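You operate a simulated robot arm through the tools that you are given. There is no shell and no other tool.

The job below is to be done with a simulated robot arm. You get a single attempt, and the scene is never put back.

## Task
Cap the water tank, start the pump unit and open the ballast knob until the cloudy water clears.
Fine: tank cap on before the red switch; shut the ballast knob again; leave the pipe link alone. Where these are worked on the way, their far stop is far enough and under half their travel is too little: ballast knob.

The check looks at the end state, three seconds after you hand in, the way a careful person would. Anything else that was tipped, shoved, dropped, spilled or broken makes it a failure. A push-on lid holds only when it is set on centred and level and pressed home; a screw cap is set on level and turned clockwise until tight.

## Robot
A 6-joint arm with a two-finger parallel gripper, fixed in place. Base frame: the origin is at the foot of the arm, x ahead of it, y to its left, z up; the work surface is at about z = 0.7. Lengths are in m, angles in degrees, forces in N, time in s.
With the tool pointing down near the work surface it reaches from about 0.22 to 0.62 m from the base axis. Its first joint turns from -66.0 to 66.0 degrees. Payload 2.7 kg.
The tool frame sits at the grasp point between the pads (the TCP): z along the fingers, y along the line on which they close. The tips reach 0.023 m beyond it. Largest opening 0.094 m; finger width 0.038, thickness 0.01; the body of the gripper, 0.054 by 0.096 m, starts 0.039 m behind the TCP.
Orientation is that of the tool frame in the base frame, as a unit quaternion [x, y, z, w]. With the fingers straight down and closing along the base's y, the tool's x points along the base's -x, its y along +y and its z along -z.

## Interface
- The arm moves only by the tool play_rows. Its argument "rows" is a list of rows, each an object (a shift or turn left out is 0, a gripper value left out holds the last) with "turn": the turn, a rotation vector about the tool's x, y, z in degrees, a list of three; "offset": the shift along the tool's x, y, z in mm, a list of three; "hand": the closure in counts, from 0 (fully open) to 255 (shut). In form: [{"turn": [ax, ay, az], "offset": [x, y, z], "hand": hand}, ...]. A call has 1 to 20 rows; each row shifts and turns the commanded pose from where the row before left it, along the tool's axes as they then stand. A row lasts 0.2 s, in which the tool goes at most 0.05 m and 8.6 degrees; a call with a longer step from one row to the next is refused whole, and so is a gripper value outside its range. Where a pose cannot be reached the arm comes as near as it can. A force on the tool above 60 N (or 10 N above the force at the start of the call, whichever is more), or a blocked arm, ends the call early, and 0.2 s more pass. The fingers move at their own pace (about 0.045 m/s each) and stop on an object; they squeeze with about 39 N. The grip force told is the motor's: it shows also when the fingers shut on nothing. Time passes only in rows, and 0.2 s behind the last, so rows that do not move let the fingers close. The reply holds the time, the measured pose of the TCP, the force on the tool along the base axes, the opening and the grip force, in the units named above and with some noise, with the torque about the TCP (base axes, N m) and any sound that the robot's microphone picked up, and new pictures: "pictures" is both (left out), scene, wrist or none.
- Cameras (640 x 400 px; columns grow to the right, rows downward): "scene" is fixed at [0.0734, -0.4389, 1.3886]; the picture's right is [0.74, -0.67, 0.00], its down [-0.48, -0.53, -0.70] and it looks along [0.47, 0.51, -0.72] (base axes); focal length 324 px, centre (320, 200). "wrist" rides on the gripper at [0.086, 0.016, -0.074] in the tool frame; the picture's right is [-0.18, 0.98, 0.00], its down [-0.58, -0.11, -0.81] and it looks along [-0.79, -0.15, 0.59] (tool axes); focal length 243 px, centre (320, 200). There is no depth. A picture from a camera that has moved, and an enlarged one, comes with that camera's place and axes in the base frame and with its lens.
- inspect(camera, box): a new picture of the part [left, top, right, bottom] of that camera's present view, enlarged. The clock stands still meanwhile.
- finish_job(): hands the job in; it is judged then, once.

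Places have to be worked out from the pictures, the camera data and where the tool is seen. Open the gripper and draw the arm clear of the work before you hand the job in, unless the task says otherwise.

The tools are called by a JSON object that holds its "fn" and its "kwargs". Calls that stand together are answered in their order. play_rows: Moves the arm, as the interface text tells. Its arguments: {"type":"object","properties":{"rows":{"type":"array","items":{"type":"object","properties":{"turn":{"type":"array","items":{"type":"number"}},"offset":{"type":"array","items":{"type":"number"}},"hand":{"type":"number"}}}},"pictures":{"type":"string","enum":["both","scene","wrist","none"]}},"required":["rows"]} The other tools are called the same way: inspect (camera, box) takes an enlarged picture of a part of a camera's view; finish_job () hands the job in.

At the start:

```text
clock: 0.0
position: [0.3564, 0.1544, 1.0059]
orientation: [0.0, 1.0, 0.0, -0.001]
ft_force: [0.5, 1.3, 0.0]
ft_torque: [0.02, -0.03, 0.02]
width: 0.0939
grasp_force: 0.1
```

scene: 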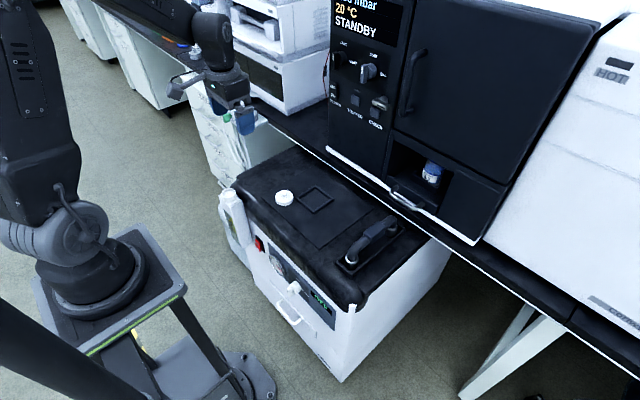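
wrist: 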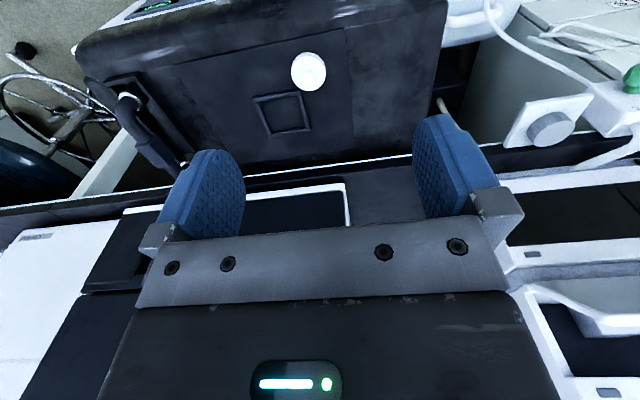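

The views show a pump unit with a white cap on its top, a panel on its side and a cabinet behind. I'll enlarge several parts to identify tank, cap, switch and knob.

{"fn": "inspect", "kwargs": {"camera": "scene", "box": [200, 140, 440, 290]}}

{"fn": "inspect", "kwargs": {"camera": "scene", "box": [210, 220, 370, 350]}}

{"fn": "inspect", "kwargs": {"camera": "scene", "box": [320, 0, 480, 220]}}

{"fn": "inspect", "kwargs": {"camera": "wrist", "box": [60, 0, 460, 200]}}

{"fn": "inspect", "kwargs": {"camera": "scene", "box": [150, 0, 340, 140]}}

```text
2.67 times, centred on (320, 215) of scene
camera zoom: at [0.0734, -0.4389, 1.3886], right [0.74, -0.67, 0.0], down [-0.48, -0.53, -0.7], along [0.47, 0.51, -0.72], focal length 865 px, centre (320, 160)
```

zoom: 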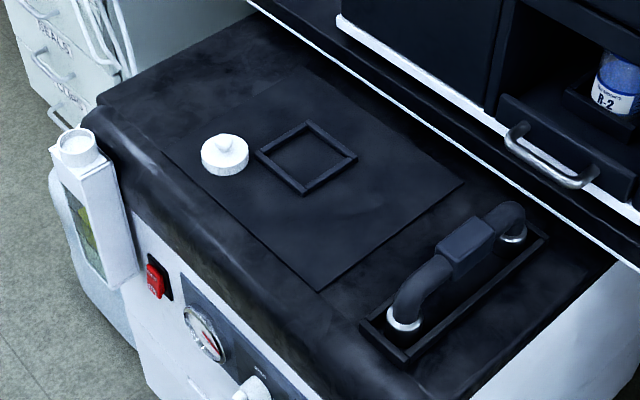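

```text
3.08 times, centred on (290, 285) of scene
camera zoom: at [0.0734, -0.4389, 1.3886], right [0.74, -0.67, 0.0], down [-0.48, -0.53, -0.7], along [0.47, 0.51, -0.72], focal length 998 px, centre (412, -62)
```

zoom: 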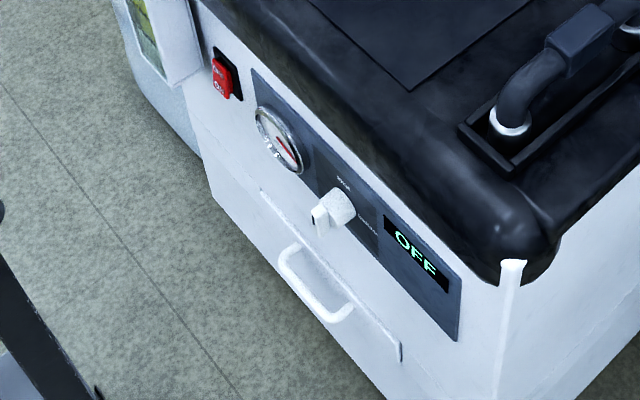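

```text
1.82 times, centred on (400, 110) of scene
camera zoom: at [0.0734, -0.4389, 1.3886], right [0.74, -0.67, 0.0], down [-0.48, -0.53, -0.7], along [0.47, 0.51, -0.72], focal length 590 px, centre (174, 364)
```

zoom: 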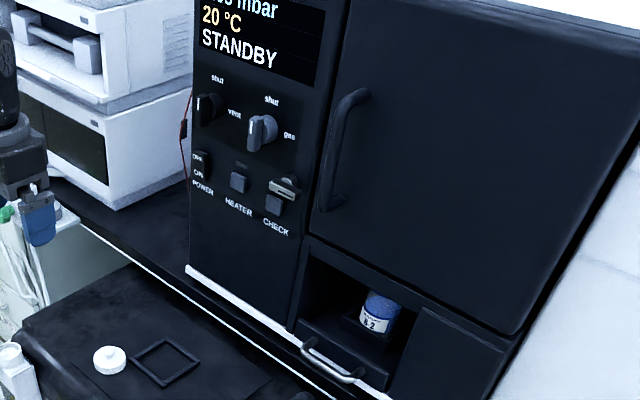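

```text
1.60 times, centred on (260, 100) of wrist
camera zoom: at [0.2703, 0.1706, 1.0813], right [0.18, 0.98, 0.0], down [0.58, -0.11, 0.81], along [0.79, -0.15, -0.59], focal length 388 px, centre (416, 360)
```

zoom: 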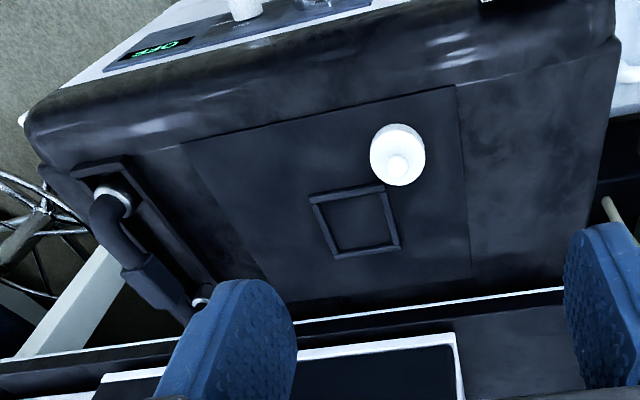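

```text
2.86 times, centred on (245, 70) of scene
camera zoom: at [0.0734, -0.4389, 1.3886], right [0.74, -0.67, 0.0], down [-0.48, -0.53, -0.7], along [0.47, 0.51, -0.72], focal length 927 px, centre (534, 571)
```

zoom: 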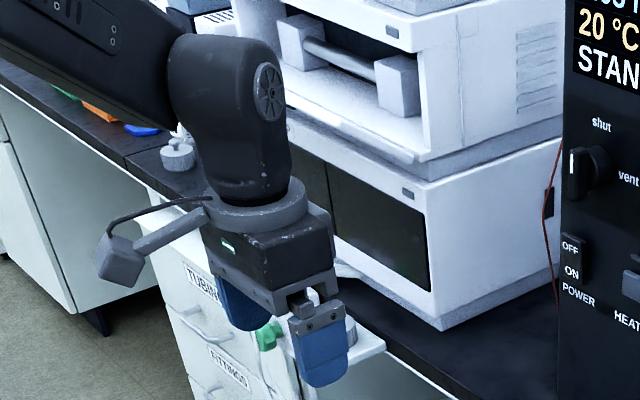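

The pump unit's front panel (red switch, gauge, white ballast knob) faces the arm at about x=0.33, and the cap lies on the top at about (0.445, 0.119, 0.708). The open neck of the tank is near (0.33, 0.25). I'll draw back toward the base to look at the panel with the wrist camera.

{"fn": "play_rows", "kwargs": {"rows": [{"offset": [30, 0, 0]}, {"offset": [30, 0, 10]}, {"offset": [30, 0, 20]}, {"offset": [20, -10, 30]}, {"offset": [0, -10, 30]}, {}]}}

```text
clock: 1.4
position: [0.2463, 0.1349, 0.9138]
orientation: [0.001, 1.0, 0.0, 0.001]
ft_force: [0.2, -0.8, -0.4]
ft_torque: [0.0, 0.05, 0.02]
width: 0.094
grasp_force: 0.0
camera wrist: at [0.1608, 0.1521, 0.9894], right [0.18, 0.98, 0.0], down [0.58, -0.11, 0.81], along [0.79, -0.15, -0.59], focal length 243 px, centre (320, 200)
```

scene: 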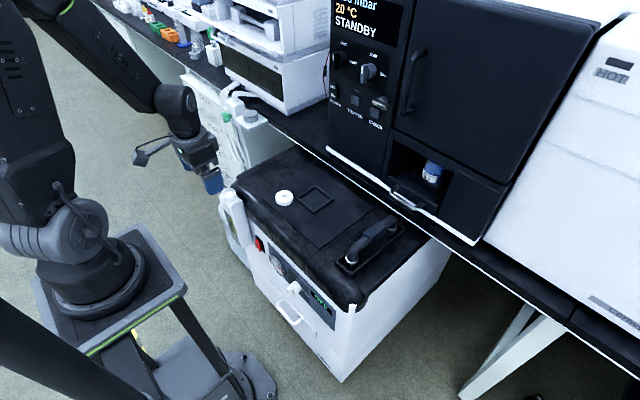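
wrist: 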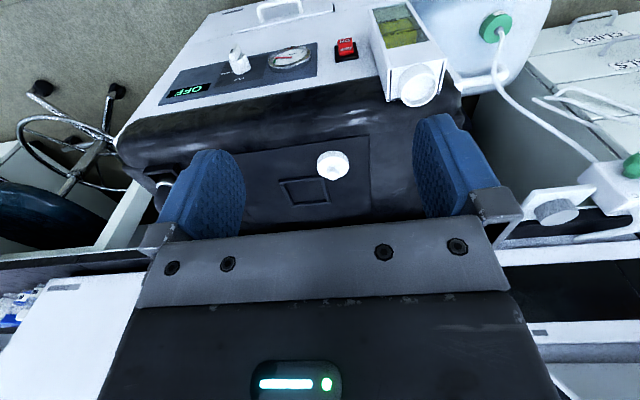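

The panel is now visible, upside down, in the wrist view. I'll enlarge the tank and panel parts.

{"fn": "inspect", "kwargs": {"camera": "wrist", "box": [150, 20, 350, 120]}}

{"fn": "inspect", "kwargs": {"camera": "wrist", "box": [310, 0, 510, 120]}}

{"fn": "inspect", "kwargs": {"camera": "scene", "box": [210, 170, 290, 250]}}

{"fn": "inspect", "kwargs": {"camera": "scene", "box": [250, 240, 350, 330]}}

```text
3.20 times, centred on (250, 70) of wrist
camera zoom: at [0.1608, 0.1521, 0.9894], right [0.18, 0.98, 0.0], down [0.58, -0.11, 0.81], along [0.79, -0.15, -0.59], focal length 776 px, centre (544, 616)
```

zoom: 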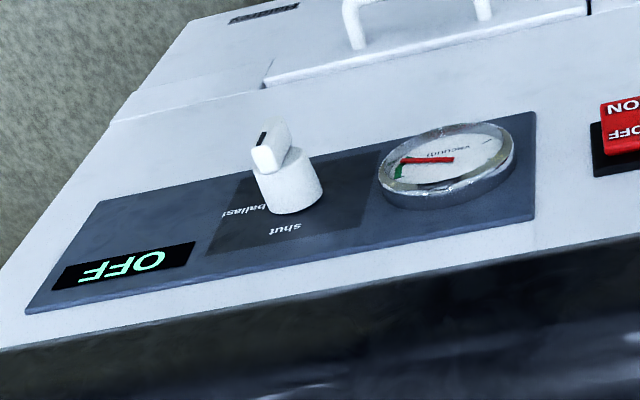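

```text
3.20 times, centred on (410, 60) of wrist
camera zoom: at [0.1608, 0.1521, 0.9894], right [0.18, 0.98, 0.0], down [0.58, -0.11, 0.81], along [0.79, -0.15, -0.59], focal length 776 px, centre (32, 648)
```

zoom: 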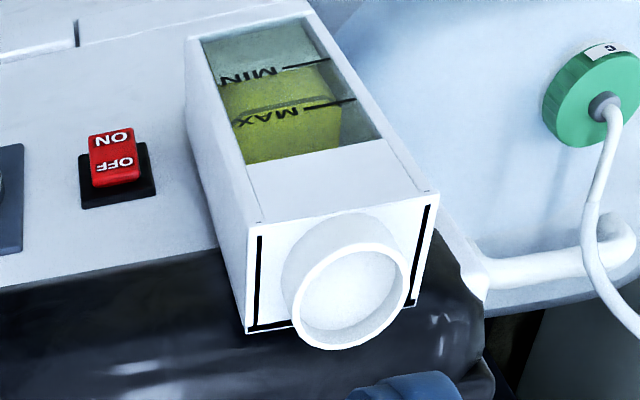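

```text
5.00 times, centred on (250, 210) of scene
camera zoom: at [0.0734, -0.4389, 1.3886], right [0.74, -0.67, 0.0], down [-0.48, -0.53, -0.7], along [0.47, 0.51, -0.72], focal length 1622 px, centre (670, 150)
```

zoom: 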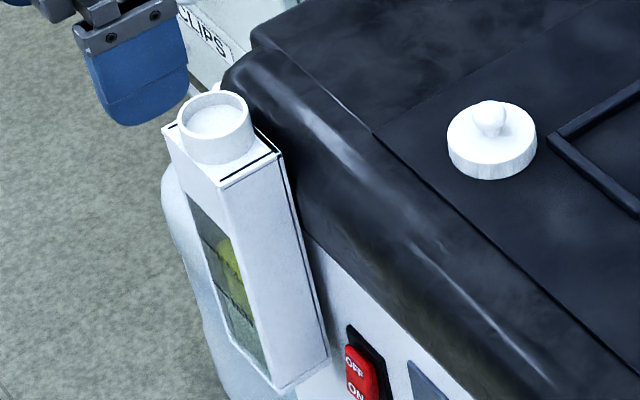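

```text
4.44 times, centred on (300, 285) of scene
camera zoom: at [0.0734, -0.4389, 1.3886], right [0.74, -0.67, 0.0], down [-0.48, -0.53, -0.7], along [0.47, 0.51, -0.72], focal length 1442 px, centre (409, -178)
```

zoom: 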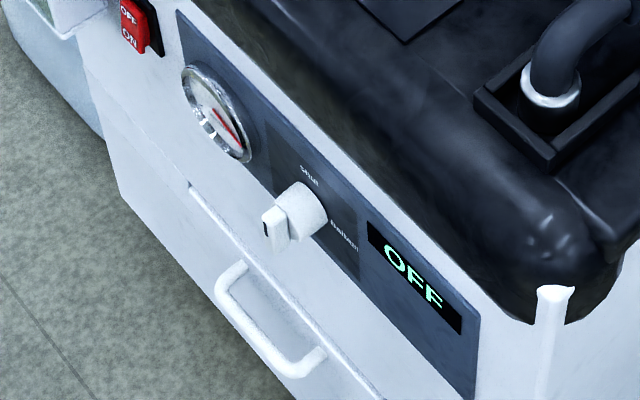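

From the two views: tank neck rim ≈ (0.333, 0.238, 0.717), switch ≈ (0.353, 0.162, 0.514), ballast knob ≈ (0.34, -0.04, 0.51). The cap comes first, so I move above it for a closer look.

{"fn": "play_rows", "kwargs": {"rows": [{"offset": [-30, -2, 10]}, {"offset": [-40, -4, 20]}, {"offset": [-45, -4, 20]}, {"offset": [-45, -4, 20]}, {"offset": [-38, -2, 20]}, {}]}}

{"fn": "inspect", "kwargs": {"camera": "wrist", "box": [220, 0, 420, 125]}}

{"fn": "inspect", "kwargs": {"camera": "scene", "box": [250, 160, 330, 220]}}

```text
clock: 2.8
position: [0.4448, 0.1192, 0.8272]
orientation: [0.0, 1.0, 0.0, 0.0]
ft_force: [-0.3, -0.7, 0.2]
ft_torque: [0.0, -0.01, -0.02]
width: 0.094
grasp_force: 0.1
camera wrist: at [0.3587, 0.1349, 0.902], right [0.18, 0.98, 0.0], down [0.58, -0.11, 0.81], along [0.79, -0.15, -0.59], focal length 243 px, centre (320, 200)
```

scene: 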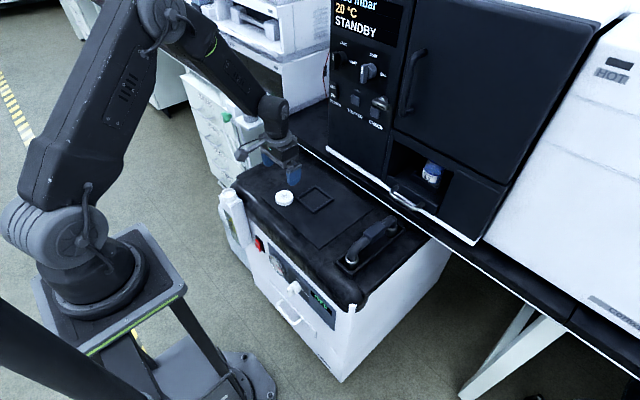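
wrist: 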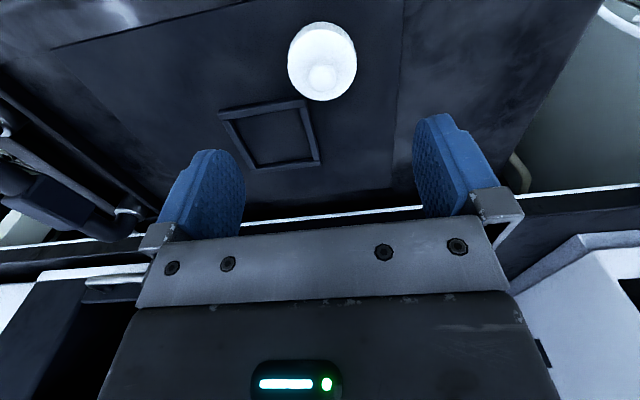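

```text
3.20 times, centred on (320, 62) of wrist
camera zoom: at [0.3587, 0.1349, 0.902], right [0.18, 0.98, 0.0], down [0.58, -0.11, 0.81], along [0.79, -0.15, -0.59], focal length 776 px, centre (320, 640)
```

zoom: 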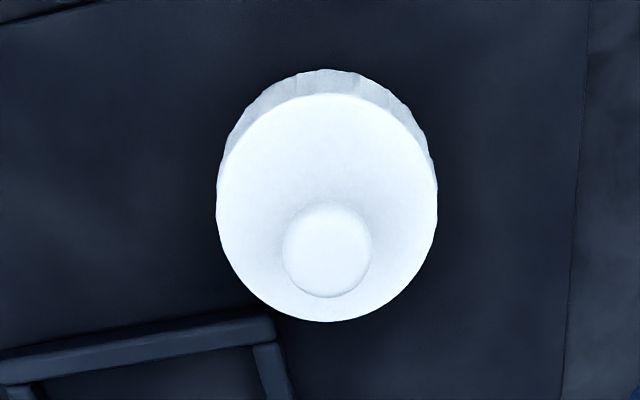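

```text
6.67 times, centred on (290, 190) of scene
camera zoom: at [0.0734, -0.4389, 1.3886], right [0.74, -0.67, 0.0], down [-0.48, -0.53, -0.7], along [0.47, 0.51, -0.72], focal length 2163 px, centre (520, 267)
```

zoom: 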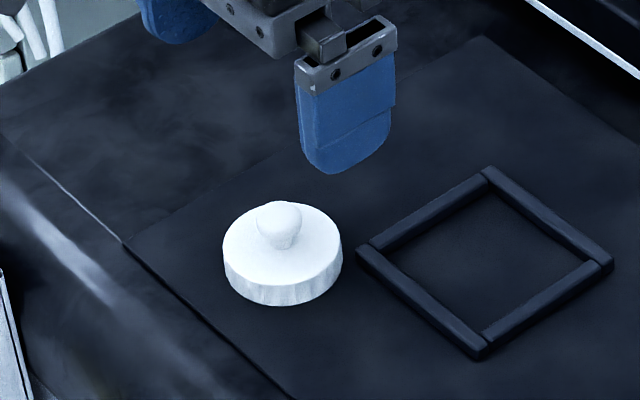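

The cap is about 52 mm across, centred near (0.445, 0.120), with its top near z = 0.711; the gripper is right over it. I'll descend with open fingers around its skirt, stopping just above the surface.

{"fn": "play_rows", "kwargs": {"rows": [{"offset": [0, 1, 30]}, {"offset": [0, 0, 30]}, {"offset": [0, 0, 25]}, {"offset": [0, 0, 15]}, {}]}}

{"fn": "inspect", "kwargs": {"camera": "scene", "box": [250, 160, 330, 220]}}

{"fn": "inspect", "kwargs": {"camera": "wrist", "box": [140, 0, 540, 250]}}

```text
clock: 4.0
position: [0.4455, 0.1207, 0.7264]
orientation: [-0.001, 1.0, -0.001, 0.001]
ft_force: [0.7, 0.2, 0.7]
ft_torque: [-0.03, -0.03, 0.01]
width: 0.0942
grasp_force: 0.1
camera wrist: at [0.3588, 0.136, 0.8013], right [0.18, 0.98, 0.0], down [0.58, -0.11, 0.81], along [0.79, -0.15, -0.59], focal length 243 px, centre (320, 200)
```

scene: 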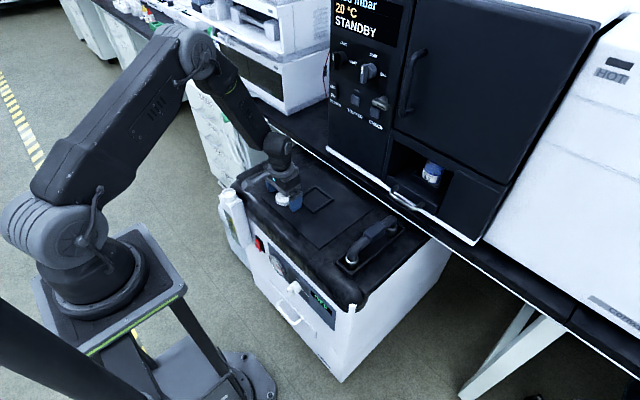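
wrist: 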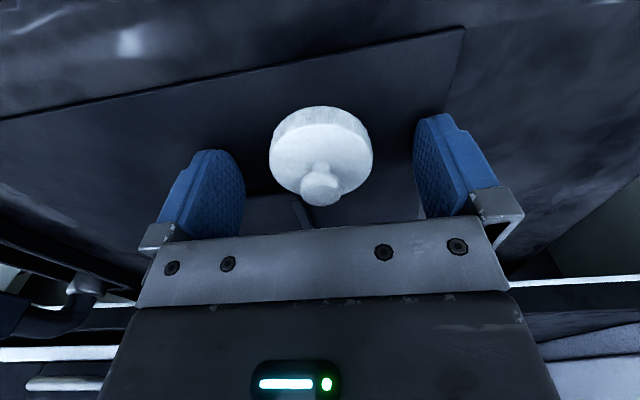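

```text
6.67 times, centred on (290, 190) of scene
camera zoom: at [0.0734, -0.4389, 1.3886], right [0.74, -0.67, 0.0], down [-0.48, -0.53, -0.7], along [0.47, 0.51, -0.72], focal length 2163 px, centre (520, 267)
```

zoom: 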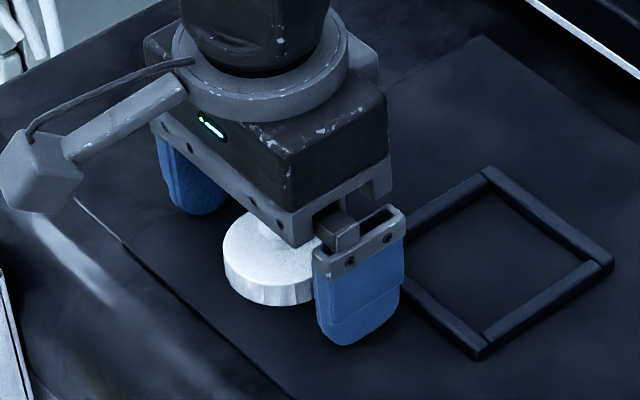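

```text
1.60 times, centred on (340, 125) of wrist
camera zoom: at [0.3588, 0.136, 0.8013], right [0.18, 0.98, 0.0], down [0.58, -0.11, 0.81], along [0.79, -0.15, -0.59], focal length 388 px, centre (288, 320)
```

zoom: 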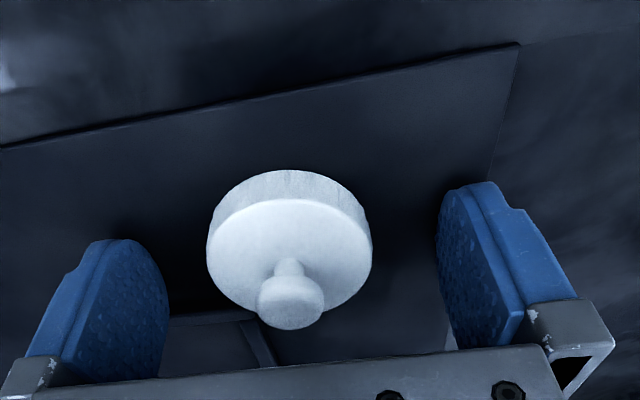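

The fingers straddle the skirt with the tips just above the surface. I'll nudge 1.5 mm forward and close on the cap.

{"fn": "play_rows", "kwargs": {"rows": [{"offset": [-1.5, 0, 0]}, {"hand": 255}, {"hand": 255}, {"hand": 255}, {"hand": 255}, {"hand": 255}], "pictures": "wrist"}}

{"fn": "inspect", "kwargs": {"camera": "wrist", "box": [220, 80, 420, 205]}}

```text
clock: 5.4
position: [0.4455, 0.12, 0.7263]
orientation: [-0.001, 1.0, 0.0, 0.0]
ft_force: [0.3, -0.4, 0.5]
ft_torque: [-0.04, -0.02, -0.03]
width: 0.0491
grasp_force: 39.3
camera wrist: at [0.3599, 0.1363, 0.8012], right [0.18, 0.98, 0.0], down [0.58, -0.11, 0.81], along [0.79, -0.15, -0.59], focal length 243 px, centre (320, 200)
```

wrist: 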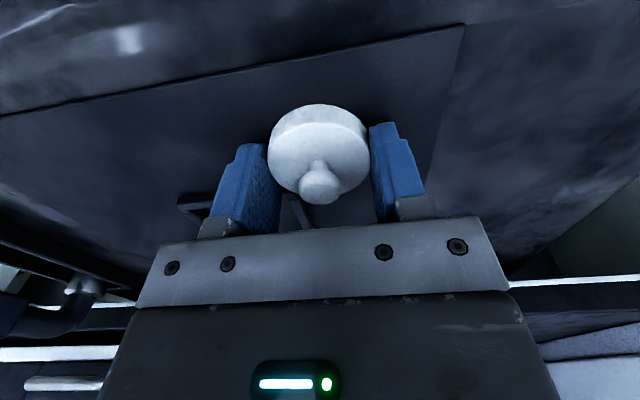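

```text
3.20 times, centred on (320, 142) of wrist
camera zoom: at [0.3599, 0.1363, 0.8012], right [0.18, 0.98, 0.0], down [0.58, -0.11, 0.81], along [0.79, -0.15, -0.59], focal length 776 px, centre (320, 384)
```

zoom: 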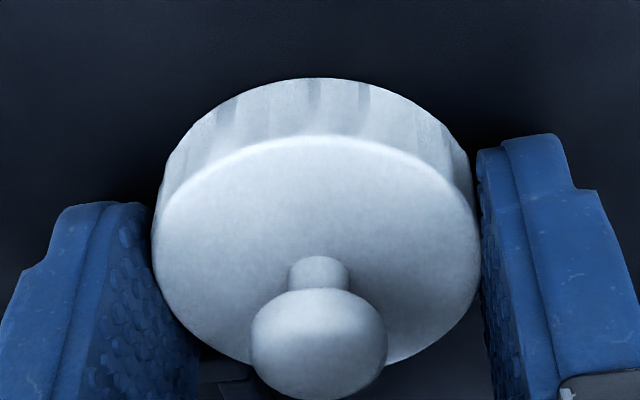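

Gripped at 49 mm width; the cap's centre sits about 3 mm nearer the base than the TCP. I lift it and carry it to above the tank neck for a precise look.

{"fn": "play_rows", "kwargs": {"rows": [{"offset": [0, 0, -15]}, {"offset": [0, 0, -35]}, {"offset": [0, 0, -40]}, {"offset": [20, 22, -14]}, {"offset": [30, 32, 0]}, {"offset": [30, 32, 0]}, {"offset": [20, 22, 0]}, {"offset": [10, 10, 5]}, {}, {}]}}

{"fn": "inspect", "kwargs": {"camera": "wrist", "box": [220, 0, 420, 125]}}

{"fn": "inspect", "kwargs": {"camera": "scene", "box": [200, 140, 300, 230]}}

```text
clock: 7.6
position: [0.3353, 0.2386, 0.8239]
orientation: [0.0, 1.0, -0.001, 0.0]
ft_force: [-0.4, -0.5, -0.5]
ft_torque: [-0.01, -0.01, -0.02]
width: 0.0496
grasp_force: 38.8
camera wrist: at [0.2501, 0.2552, 0.8986], right [0.18, 0.98, 0.0], down [0.58, -0.11, 0.81], along [0.79, -0.15, -0.59], focal length 243 px, centre (320, 200)
```

scene: 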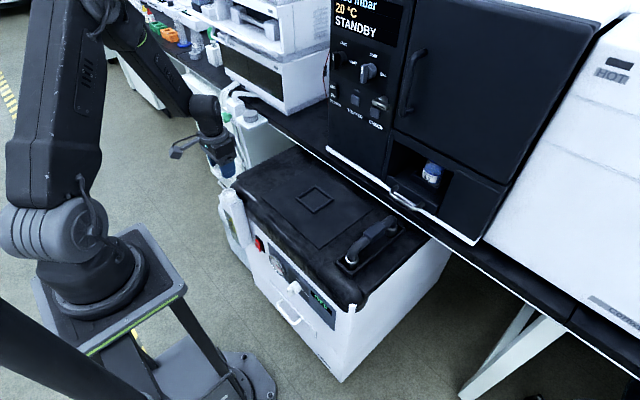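
wrist: 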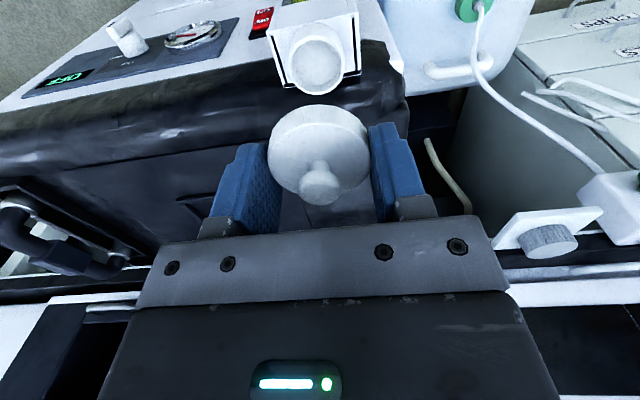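

```text
3.20 times, centred on (320, 62) of wrist
camera zoom: at [0.2501, 0.2552, 0.8986], right [0.18, 0.98, 0.0], down [0.58, -0.11, 0.81], along [0.79, -0.15, -0.59], focal length 776 px, centre (320, 640)
```

zoom: 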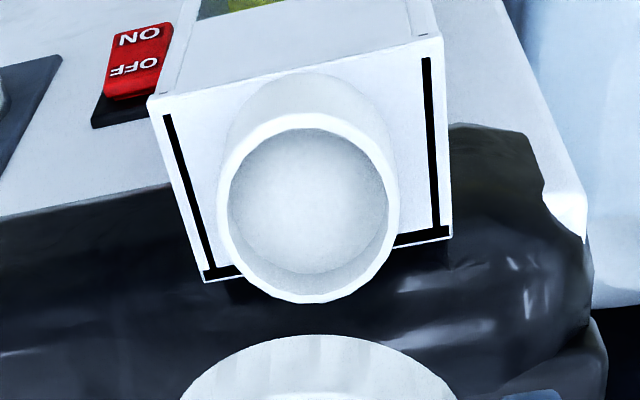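

```text
4.44 times, centred on (250, 185) of scene
camera zoom: at [0.0734, -0.4389, 1.3886], right [0.74, -0.67, 0.0], down [-0.48, -0.53, -0.7], along [0.47, 0.51, -0.72], focal length 1442 px, centre (631, 267)
```

zoom: 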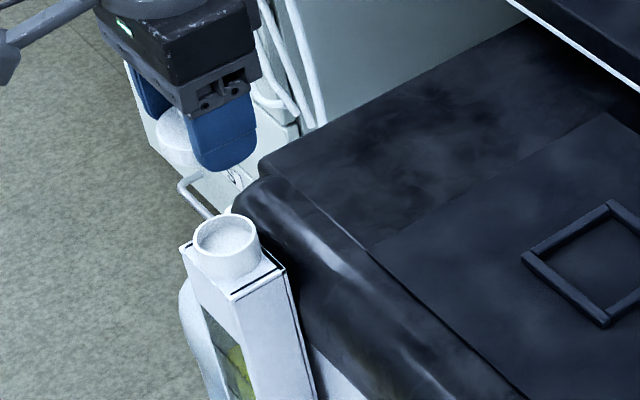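

Using near/far rim edges I place the neck centre at (0.3336, 0.2374), rim z ≈ 0.72, outer diameter ≈ 41 mm; the cap is centred on the TCP within a millimetre. I shift 2 mm and descend to just above the rim.

{"fn": "play_rows", "kwargs": {"rows": [{"offset": [2.0, -1.2, 15]}, {"offset": [0, 0, 25]}, {"offset": [0, 0, 25]}, {"offset": [0, 0, 6]}, {}, {}]}}

{"fn": "inspect", "kwargs": {"camera": "wrist", "box": [220, 50, 420, 175]}}

{"fn": "inspect", "kwargs": {"camera": "scene", "box": [200, 160, 280, 220]}}

```text
clock: 9.0
position: [0.3331, 0.2375, 0.7544]
orientation: [-0.001, 1.0, 0.0, 0.0]
ft_force: [0.1, 0.2, -0.2]
ft_torque: [0.0, -0.01, -0.01]
width: 0.0493
grasp_force: 39.0
camera wrist: at [0.2462, 0.2538, 0.8295], right [0.18, 0.98, 0.0], down [0.58, -0.11, 0.81], along [0.79, -0.15, -0.59], focal length 243 px, centre (320, 200)
```

scene: 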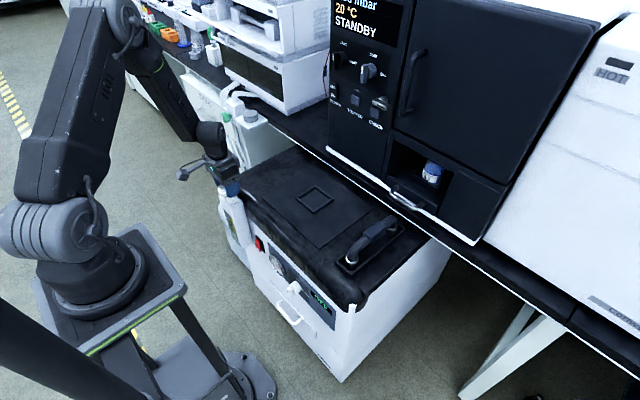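
wrist: 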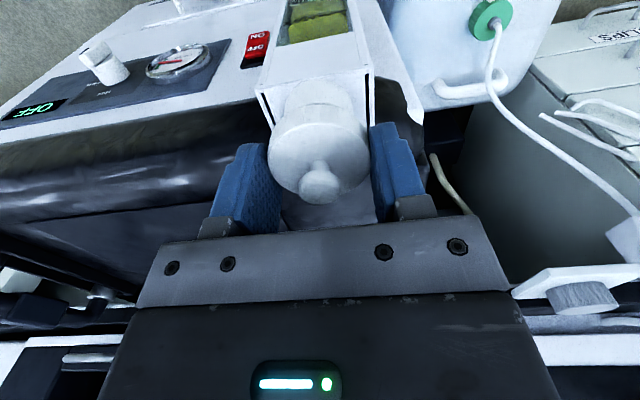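

```text
3.20 times, centred on (320, 112) of wrist
camera zoom: at [0.2462, 0.2538, 0.8295], right [0.18, 0.98, 0.0], down [0.58, -0.11, 0.81], along [0.79, -0.15, -0.59], focal length 776 px, centre (320, 480)
```

zoom: 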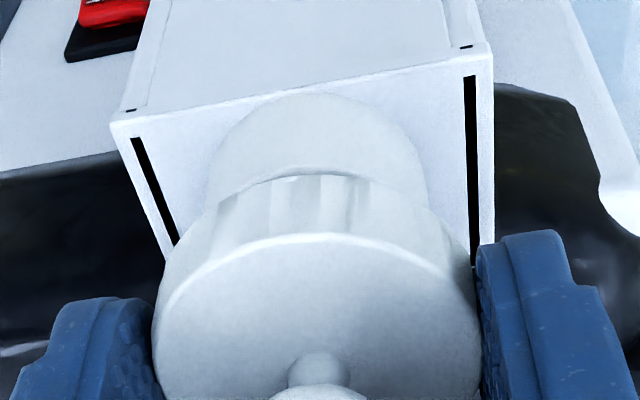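

```text
6.67 times, centred on (240, 190) of scene
camera zoom: at [0.0734, -0.4389, 1.3886], right [0.74, -0.67, 0.0], down [-0.48, -0.53, -0.7], along [0.47, 0.51, -0.72], focal length 2163 px, centre (853, 267)
```

zoom: 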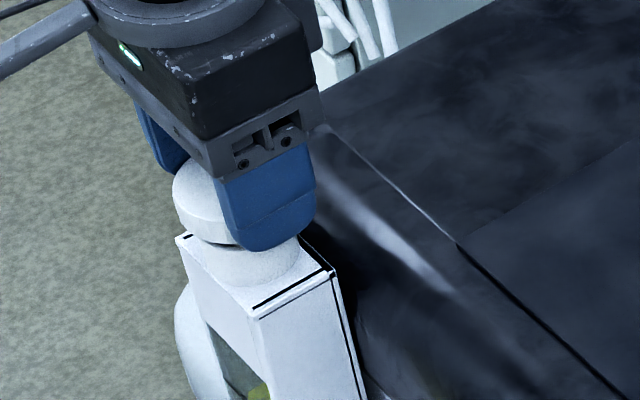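

The cap hovers just over the neck and looks centred. I'll lower in small steps and watch the force.

{"fn": "play_rows", "kwargs": {"rows": [{"offset": [0, 0, 3]}, {"offset": [0, 0, 3]}, {"offset": [0, 0, 2]}, {"offset": [0, 0, 2]}, {}], "pictures": "none"}}

{"fn": "inspect", "kwargs": {"camera": "wrist", "box": [220, 50, 420, 175]}}

```text
clock: 10.2
position: [0.3341, 0.2356, 0.7435]
orientation: [0.0, 1.0, 0.0, 0.0]
ft_force: [-4.0, 1.0, 1.1]
ft_torque: [0.09, 0.11, 0.0]
width: 0.0492
grasp_force: 38.7
```

```text
3.20 times, centred on (320, 112) of wrist
camera zoom: at [0.2479, 0.2526, 0.819], right [0.18, 0.98, 0.0], down [0.58, -0.11, 0.81], along [0.79, -0.15, -0.59], focal length 776 px, centre (320, 480)
```

zoom: 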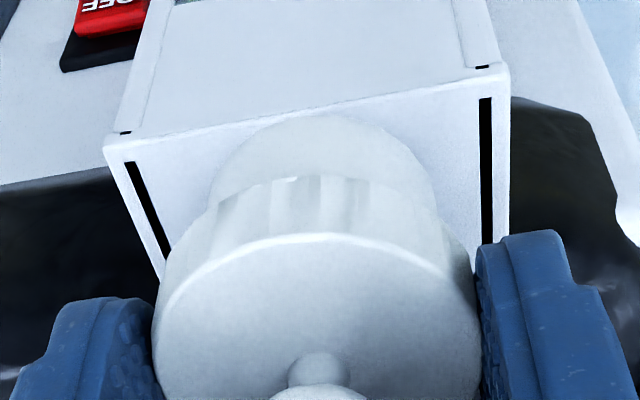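

A small sideways force of 4 N shows the skirt has met the neck. I'll lower two more millimetres and read again.

{"fn": "play_rows", "kwargs": {"rows": [{"offset": [0, 0, 1]}, {"offset": [0, 0, 1]}, {}], "pictures": "none"}}

{"fn": "play_rows", "kwargs": {"rows": [{}], "pictures": "none"}}

```text
clock: 11.0
position: [0.3334, 0.2357, 0.7419]
orientation: [-0.001, 1.0, 0.0, 0.001]
ft_force: [-1.9, 2.1, 0.6]
ft_torque: [0.04, 0.08, -0.03]
width: 0.0493
grasp_force: 38.8
```

```text
clock: 11.4
position: [0.3345, 0.2346, 0.7413]
orientation: [0.0, 1.0, 0.0, 0.0]
ft_force: [-1.3, 2.0, -1.0]
ft_torque: [0.02, 0.0, -0.06]
width: 0.0493
grasp_force: 39.1
```

Side forces stay small and there's no vertical resistance, so the skirt is sliding over the neck. I keep lowering.

{"fn": "play_rows", "kwargs": {"rows": [{"offset": [0, 0, 1]}, {"offset": [0, 0, 1]}, {"offset": [0, 0, 1]}, {}], "pictures": "none"}}

{"fn": "inspect", "kwargs": {"camera": "wrist", "box": [220, 50, 420, 175]}}

{"fn": "inspect", "kwargs": {"camera": "scene", "box": [200, 160, 280, 220]}}

```text
clock: 12.4
position: [0.3338, 0.2361, 0.7389]
orientation: [0.001, 1.0, 0.0, 0.002]
ft_force: [-0.1, 1.2, -0.1]
ft_torque: [0.04, -0.01, -0.02]
width: 0.0492
grasp_force: 39.1
```

```text
3.20 times, centred on (320, 112) of wrist
camera zoom: at [0.2476, 0.2524, 0.814], right [0.18, 0.98, 0.0], down [0.58, -0.11, 0.81], along [0.79, -0.15, -0.59], focal length 776 px, centre (320, 480)
```

zoom: 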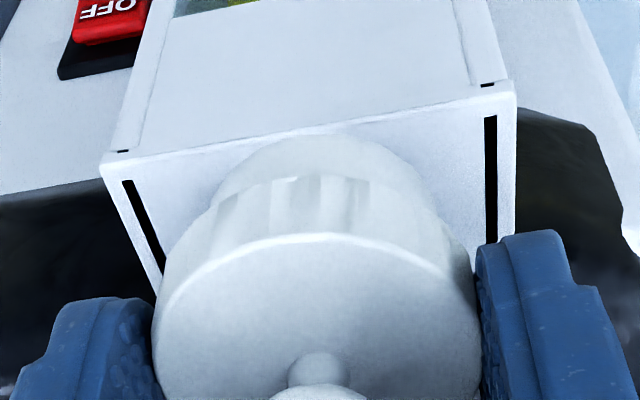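

```text
6.67 times, centred on (240, 190) of scene
camera zoom: at [0.0734, -0.4389, 1.3886], right [0.74, -0.67, 0.0], down [-0.48, -0.53, -0.7], along [0.47, 0.51, -0.72], focal length 2163 px, centre (853, 267)
```

zoom: 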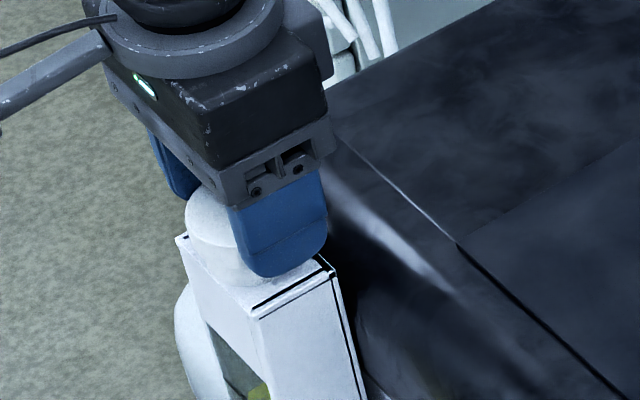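

Still sliding down freely with the skirt around the neck. I'll keep lowering until it resists.

{"fn": "play_rows", "kwargs": {"rows": [{"offset": [0, 0, 1]}, {"offset": [0, 0, 1]}, {"offset": [0, 0, 1]}, {}], "pictures": "none"}}

{"fn": "play_rows", "kwargs": {"rows": [{"offset": [0, 0, 1]}, {"offset": [0, 0, 1]}, {}], "pictures": "none"}}

{"fn": "inspect", "kwargs": {"camera": "scene", "box": [200, 160, 280, 220]}}

{"fn": "inspect", "kwargs": {"camera": "wrist", "box": [220, 50, 420, 175]}}

```text
clock: 13.4
position: [0.3354, 0.2361, 0.7363]
orientation: [0.0, 1.0, 0.0, 0.0]
ft_force: [-6.9, 4.3, 1.0]
ft_torque: [0.13, 0.2, 0.0]
width: 0.0496
grasp_force: 38.5
```

```text
clock: 14.2
position: [0.3325, 0.2366, 0.7357]
orientation: [-0.001, 1.0, -0.001, 0.0]
ft_force: [-32.8, 15.6, 21.7]
ft_torque: [0.32, 0.54, 0.05]
width: 0.0494
grasp_force: 38.7
heard: snap
```

```text
6.67 times, centred on (240, 190) of scene
camera zoom: at [0.0726, -0.4387, 1.3887], right [0.74, -0.67, 0.0], down [-0.48, -0.53, -0.7], along [0.47, 0.51, -0.72], focal length 2163 px, centre (853, 267)
```

zoom: 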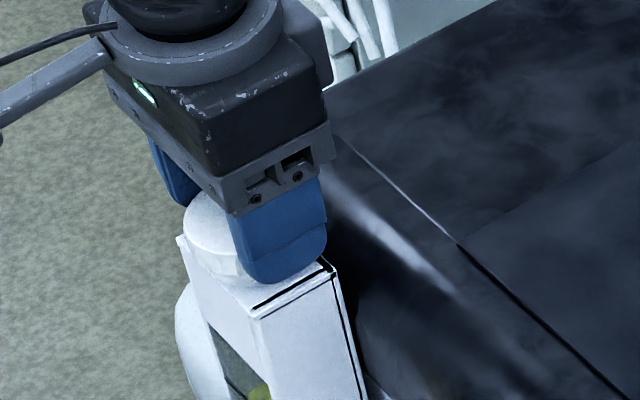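

```text
3.20 times, centred on (320, 112) of wrist
camera zoom: at [0.2466, 0.2534, 0.8099], right [0.18, 0.98, 0.0], down [0.58, -0.11, 0.81], along [0.79, -0.15, -0.59], focal length 776 px, centre (320, 480)
```

zoom: 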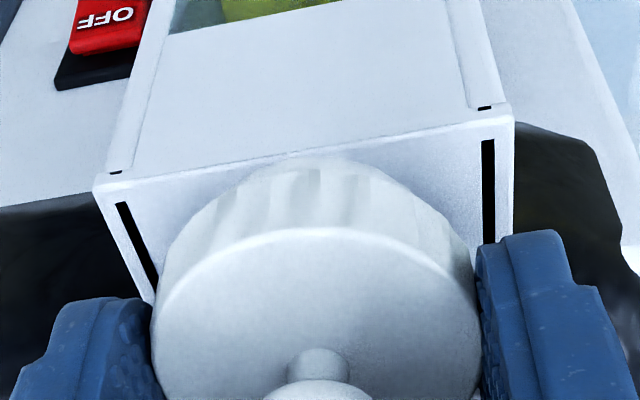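

A "snap" was heard and the skirt now sits right down by the tank's shoulder, so the push-on cap is home. I open the fingers, rise clear and check it.

{"fn": "play_rows", "kwargs": {"rows": [{"hand": 0}, {"hand": 0}, {"hand": 0}, {"hand": 0}, {"offset": [0, 0, -20]}, {"offset": [0, 0, -40]}, {"offset": [0, 0, -40]}, {}]}}

{"fn": "inspect", "kwargs": {"camera": "wrist", "box": [220, 0, 420, 125]}}

{"fn": "inspect", "kwargs": {"camera": "scene", "box": [200, 170, 280, 230]}}

```text
clock: 16.0
position: [0.3342, 0.2351, 0.8316]
orientation: [0.0, 1.0, 0.0, 0.0]
ft_force: [0.5, 0.2, -0.2]
ft_torque: [0.01, -0.03, -0.04]
width: 0.0938
grasp_force: 0.1
camera wrist: at [0.2473, 0.2526, 0.9075], right [0.18, 0.98, 0.0], down [0.58, -0.11, 0.81], along [0.79, -0.15, -0.59], focal length 243 px, centre (320, 200)
```

scene: 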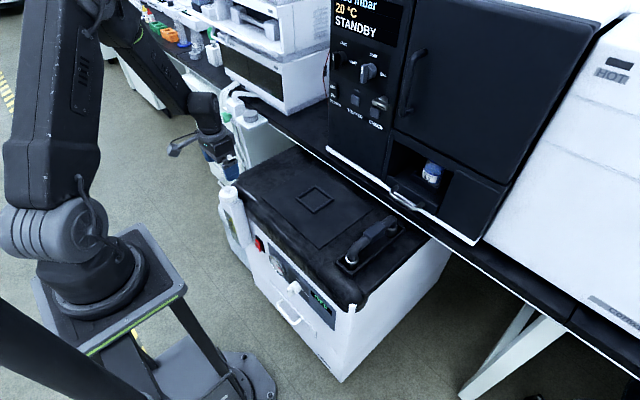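
wrist: 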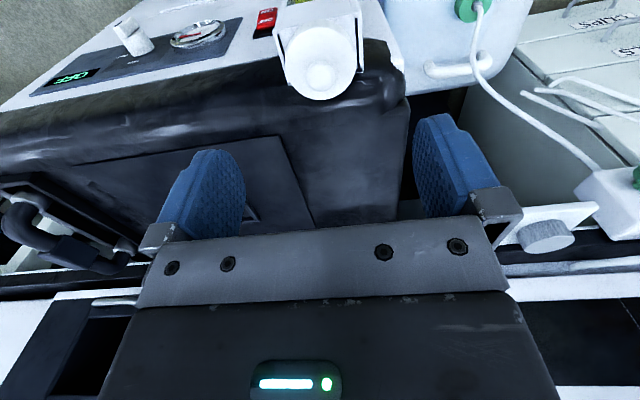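

```text
3.20 times, centred on (320, 62) of wrist
camera zoom: at [0.2473, 0.2526, 0.9075], right [0.18, 0.98, 0.0], down [0.58, -0.11, 0.81], along [0.79, -0.15, -0.59], focal length 776 px, centre (320, 640)
```

zoom: 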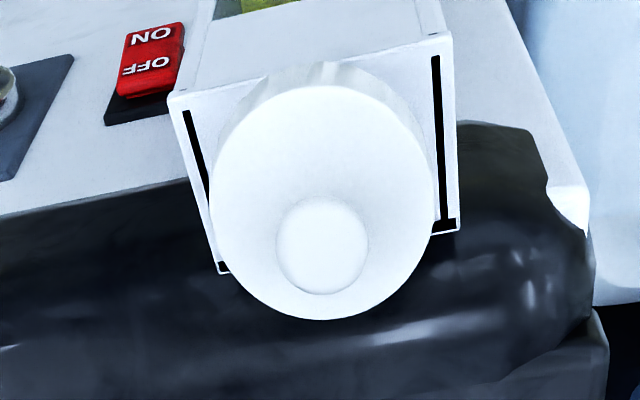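

```text
6.67 times, centred on (240, 200) of scene
camera zoom: at [0.0734, -0.4389, 1.3886], right [0.74, -0.67, 0.0], down [-0.48, -0.53, -0.7], along [0.47, 0.51, -0.72], focal length 2163 px, centre (853, 200)
```

zoom: 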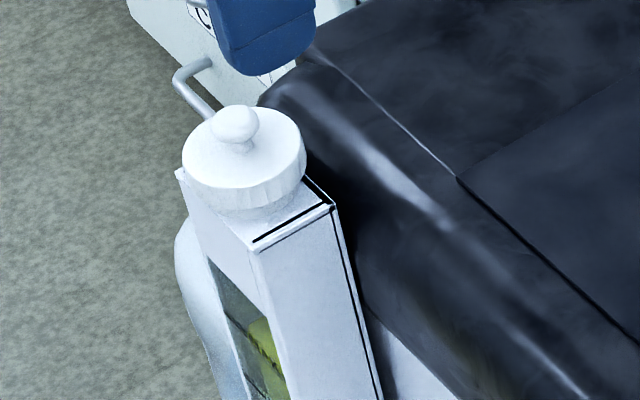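

The cap sits centred and level on the neck. Next I move in front of the panel and lower down to see the switch and knob better.

{"fn": "play_rows", "kwargs": {"rows": [{"offset": [40, -10, 0]}, {"offset": [40, -30, 0]}, {"offset": [14, -40, 10]}, {"offset": [0, -40, 30]}, {"offset": [0, -35, 30]}, {}]}}

{"fn": "inspect", "kwargs": {"camera": "wrist", "box": [120, 0, 320, 125]}}

{"fn": "inspect", "kwargs": {"camera": "wrist", "box": [300, 0, 500, 125]}}

```text
clock: 17.4
position: [0.2414, 0.0775, 0.7624]
orientation: [0.0, 1.0, 0.0, -0.001]
ft_force: [-0.2, 0.0, 0.3]
ft_torque: [0.01, 0.03, -0.01]
width: 0.0942
grasp_force: 0.0
camera wrist: at [0.155, 0.0945, 0.839], right [0.18, 0.98, 0.0], down [0.58, -0.11, 0.81], along [0.79, -0.15, -0.59], focal length 243 px, centre (320, 200)
```

scene: 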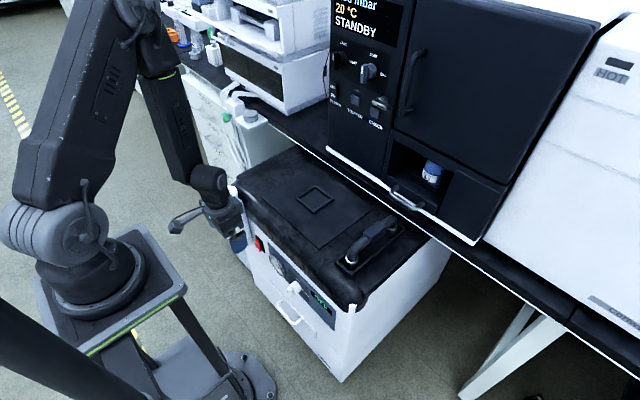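
wrist: 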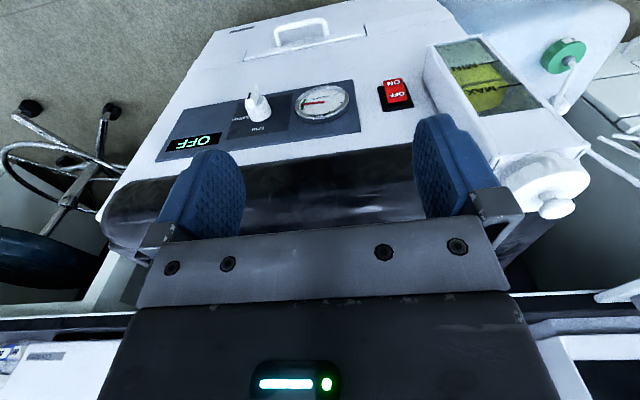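

```text
3.20 times, centred on (220, 62) of wrist
camera zoom: at [0.155, 0.0945, 0.839], right [0.18, 0.98, 0.0], down [0.58, -0.11, 0.81], along [0.79, -0.15, -0.59], focal length 776 px, centre (640, 640)
```

zoom: 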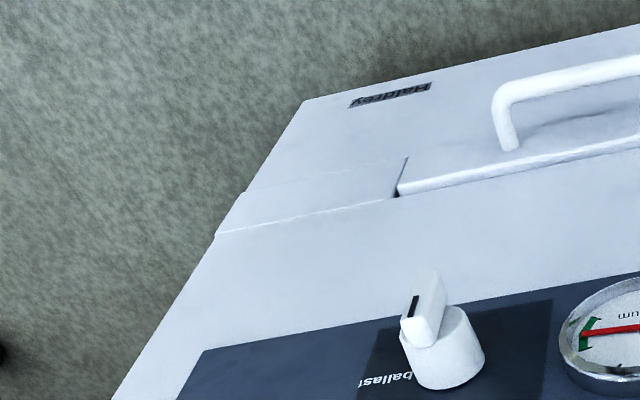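

```text
3.20 times, centred on (400, 62) of wrist
camera zoom: at [0.155, 0.0945, 0.839], right [0.18, 0.98, 0.0], down [0.58, -0.11, 0.81], along [0.79, -0.15, -0.59], focal length 776 px, centre (64, 640)
```

zoom: 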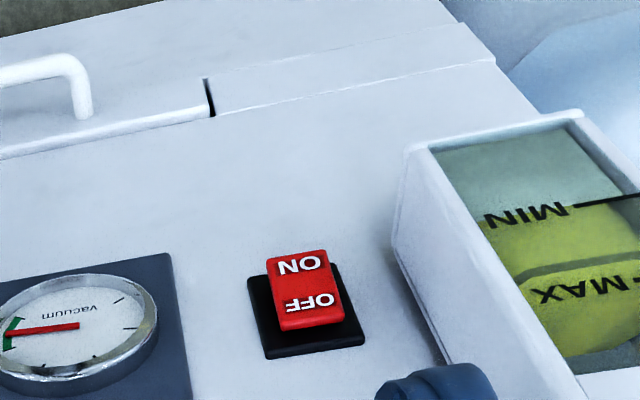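

The red rocker is centred near (0.349, 0.162, 0.53) with its ON end at the bottom and raised, so I need to press the lower half with a forward-tilted fingertip. I'll set a small finger gap, tilt 24° tip-forward, and lower in front of the switch.

{"fn": "play_rows", "kwargs": {"rows": [{"turn": [0, -8, 0], "hand": 200}, {"turn": [0, -8, 0]}, {"turn": [0, -8, 0]}, {"offset": [13.8, 13.9, 35.4]}, {"offset": [13.8, 13.9, 35.4]}, {"offset": [13.8, 13.9, 35.4]}, {}, {}]}}

```text
clock: 19.2
position: [0.2462, 0.1195, 0.6489]
orientation: [0.0, 0.978, 0.0, 0.209]
ft_force: [0.2, 0.5, -0.3]
ft_torque: [0.02, -0.01, 0.0]
width: 0.0201
grasp_force: 0.1
camera wrist: at [0.1365, 0.1367, 0.6825], right [0.17, 0.98, 0.08], down [0.2, -0.11, 0.97], along [0.96, -0.15, -0.22], focal length 243 px, centre (320, 200)
```

scene: 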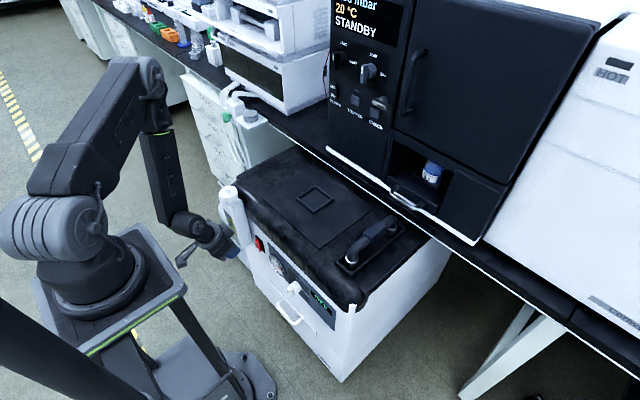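
wrist: 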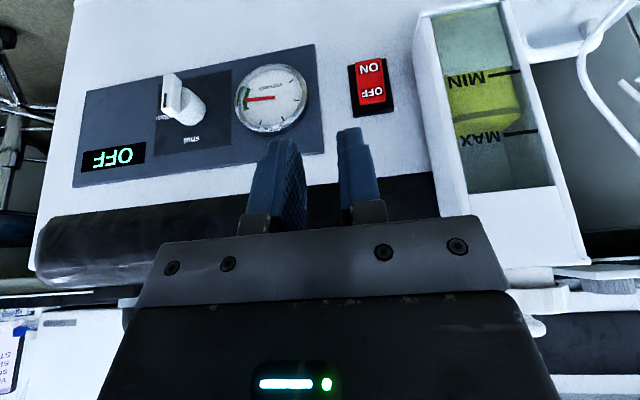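

The panel is now seen nearly head-on. I enlarge the switch and the ballast knob to measure them.

{"fn": "inspect", "kwargs": {"camera": "wrist", "box": [300, 40, 420, 120]}}

{"fn": "inspect", "kwargs": {"camera": "wrist", "box": [130, 50, 290, 160]}}

{"fn": "inspect", "kwargs": {"camera": "scene", "box": [230, 220, 330, 310]}}

```text
5.00 times, centred on (360, 80) of wrist
camera zoom: at [0.1365, 0.1367, 0.6825], right [0.17, 0.98, 0.08], down [0.2, -0.11, 0.97], along [0.96, -0.15, -0.22], focal length 1213 px, centre (120, 800)
```

zoom: 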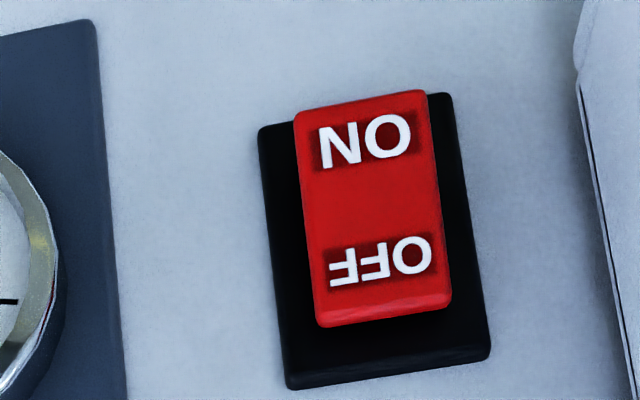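

```text
3.64 times, centred on (210, 105) of wrist
camera zoom: at [0.1365, 0.1367, 0.6825], right [0.17, 0.98, 0.08], down [0.2, -0.11, 0.97], along [0.96, -0.15, -0.22], focal length 882 px, centre (720, 546)
```

zoom: 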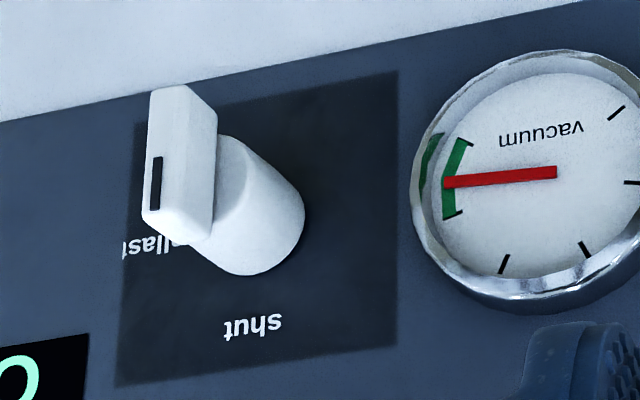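

```text
4.44 times, centred on (280, 265) of scene
camera zoom: at [0.0734, -0.4389, 1.3886], right [0.74, -0.67, 0.0], down [-0.48, -0.53, -0.7], along [0.47, 0.51, -0.72], focal length 1442 px, centre (498, -89)
```

zoom: 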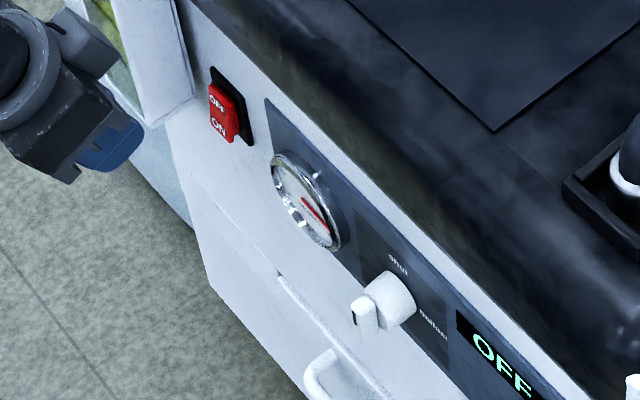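

The rocker spans y 0.149–0.175, z 0.507–0.547, with the ON half at z≈0.516; the knob's pointer is up at "shut" and "ballast" lies toward −y (clockwise seen from the arm). I lower to switch height, still well in front of it, with the left finger lined up.

{"fn": "play_rows", "kwargs": {"rows": [{"offset": [13.5, 9.2, 37.6]}, {"offset": [13.5, 9.2, 37.6]}, {"offset": [13.5, 9.2, 37.6]}, {}, {}]}}

{"fn": "inspect", "kwargs": {"camera": "wrist", "box": [220, 60, 420, 240]}}

{"fn": "inspect", "kwargs": {"camera": "scene", "box": [200, 190, 300, 280]}}

```text
clock: 20.4
position: [0.2534, 0.1497, 0.53]
orientation: [0.0, 0.978, 0.0, 0.208]
ft_force: [0.0, 0.3, 0.4]
ft_torque: [-0.01, -0.02, 0.02]
width: 0.0201
grasp_force: 0.0
camera wrist: at [0.1438, 0.1658, 0.5637], right [0.17, 0.98, 0.08], down [0.2, -0.11, 0.97], along [0.96, -0.15, -0.22], focal length 243 px, centre (320, 200)
```

scene: 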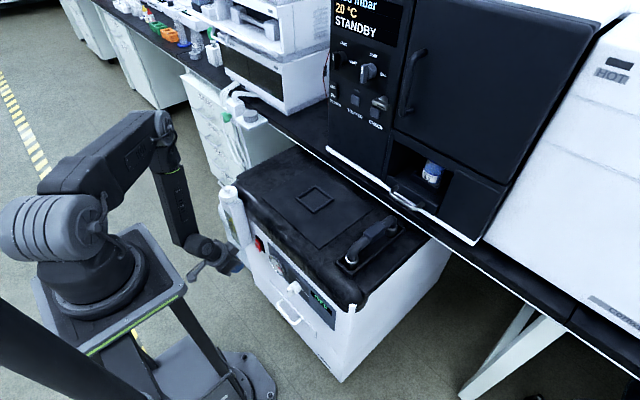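
wrist: 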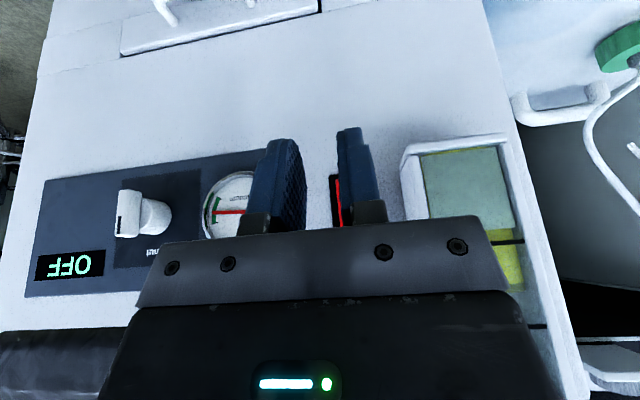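

```text
2.22 times, centred on (320, 150) of wrist
camera zoom: at [0.1438, 0.1658, 0.5637], right [0.17, 0.98, 0.08], down [0.2, -0.11, 0.97], along [0.96, -0.15, -0.22], focal length 539 px, centre (320, 311)
```

zoom: 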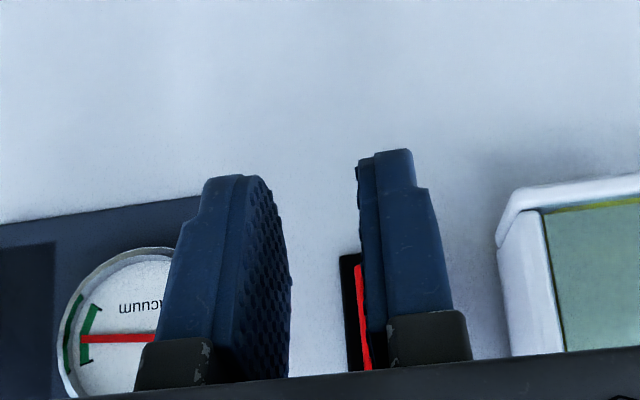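

```text
4.44 times, centred on (250, 235) of scene
camera zoom: at [0.0734, -0.4389, 1.3886], right [0.74, -0.67, 0.0], down [-0.48, -0.53, -0.7], along [0.47, 0.51, -0.72], focal length 1442 px, centre (631, 44)
```

zoom: 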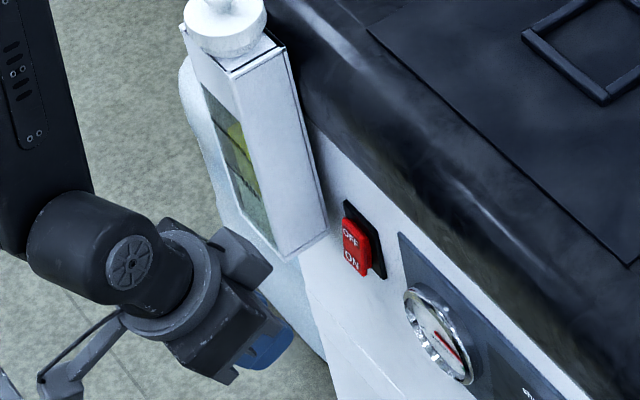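

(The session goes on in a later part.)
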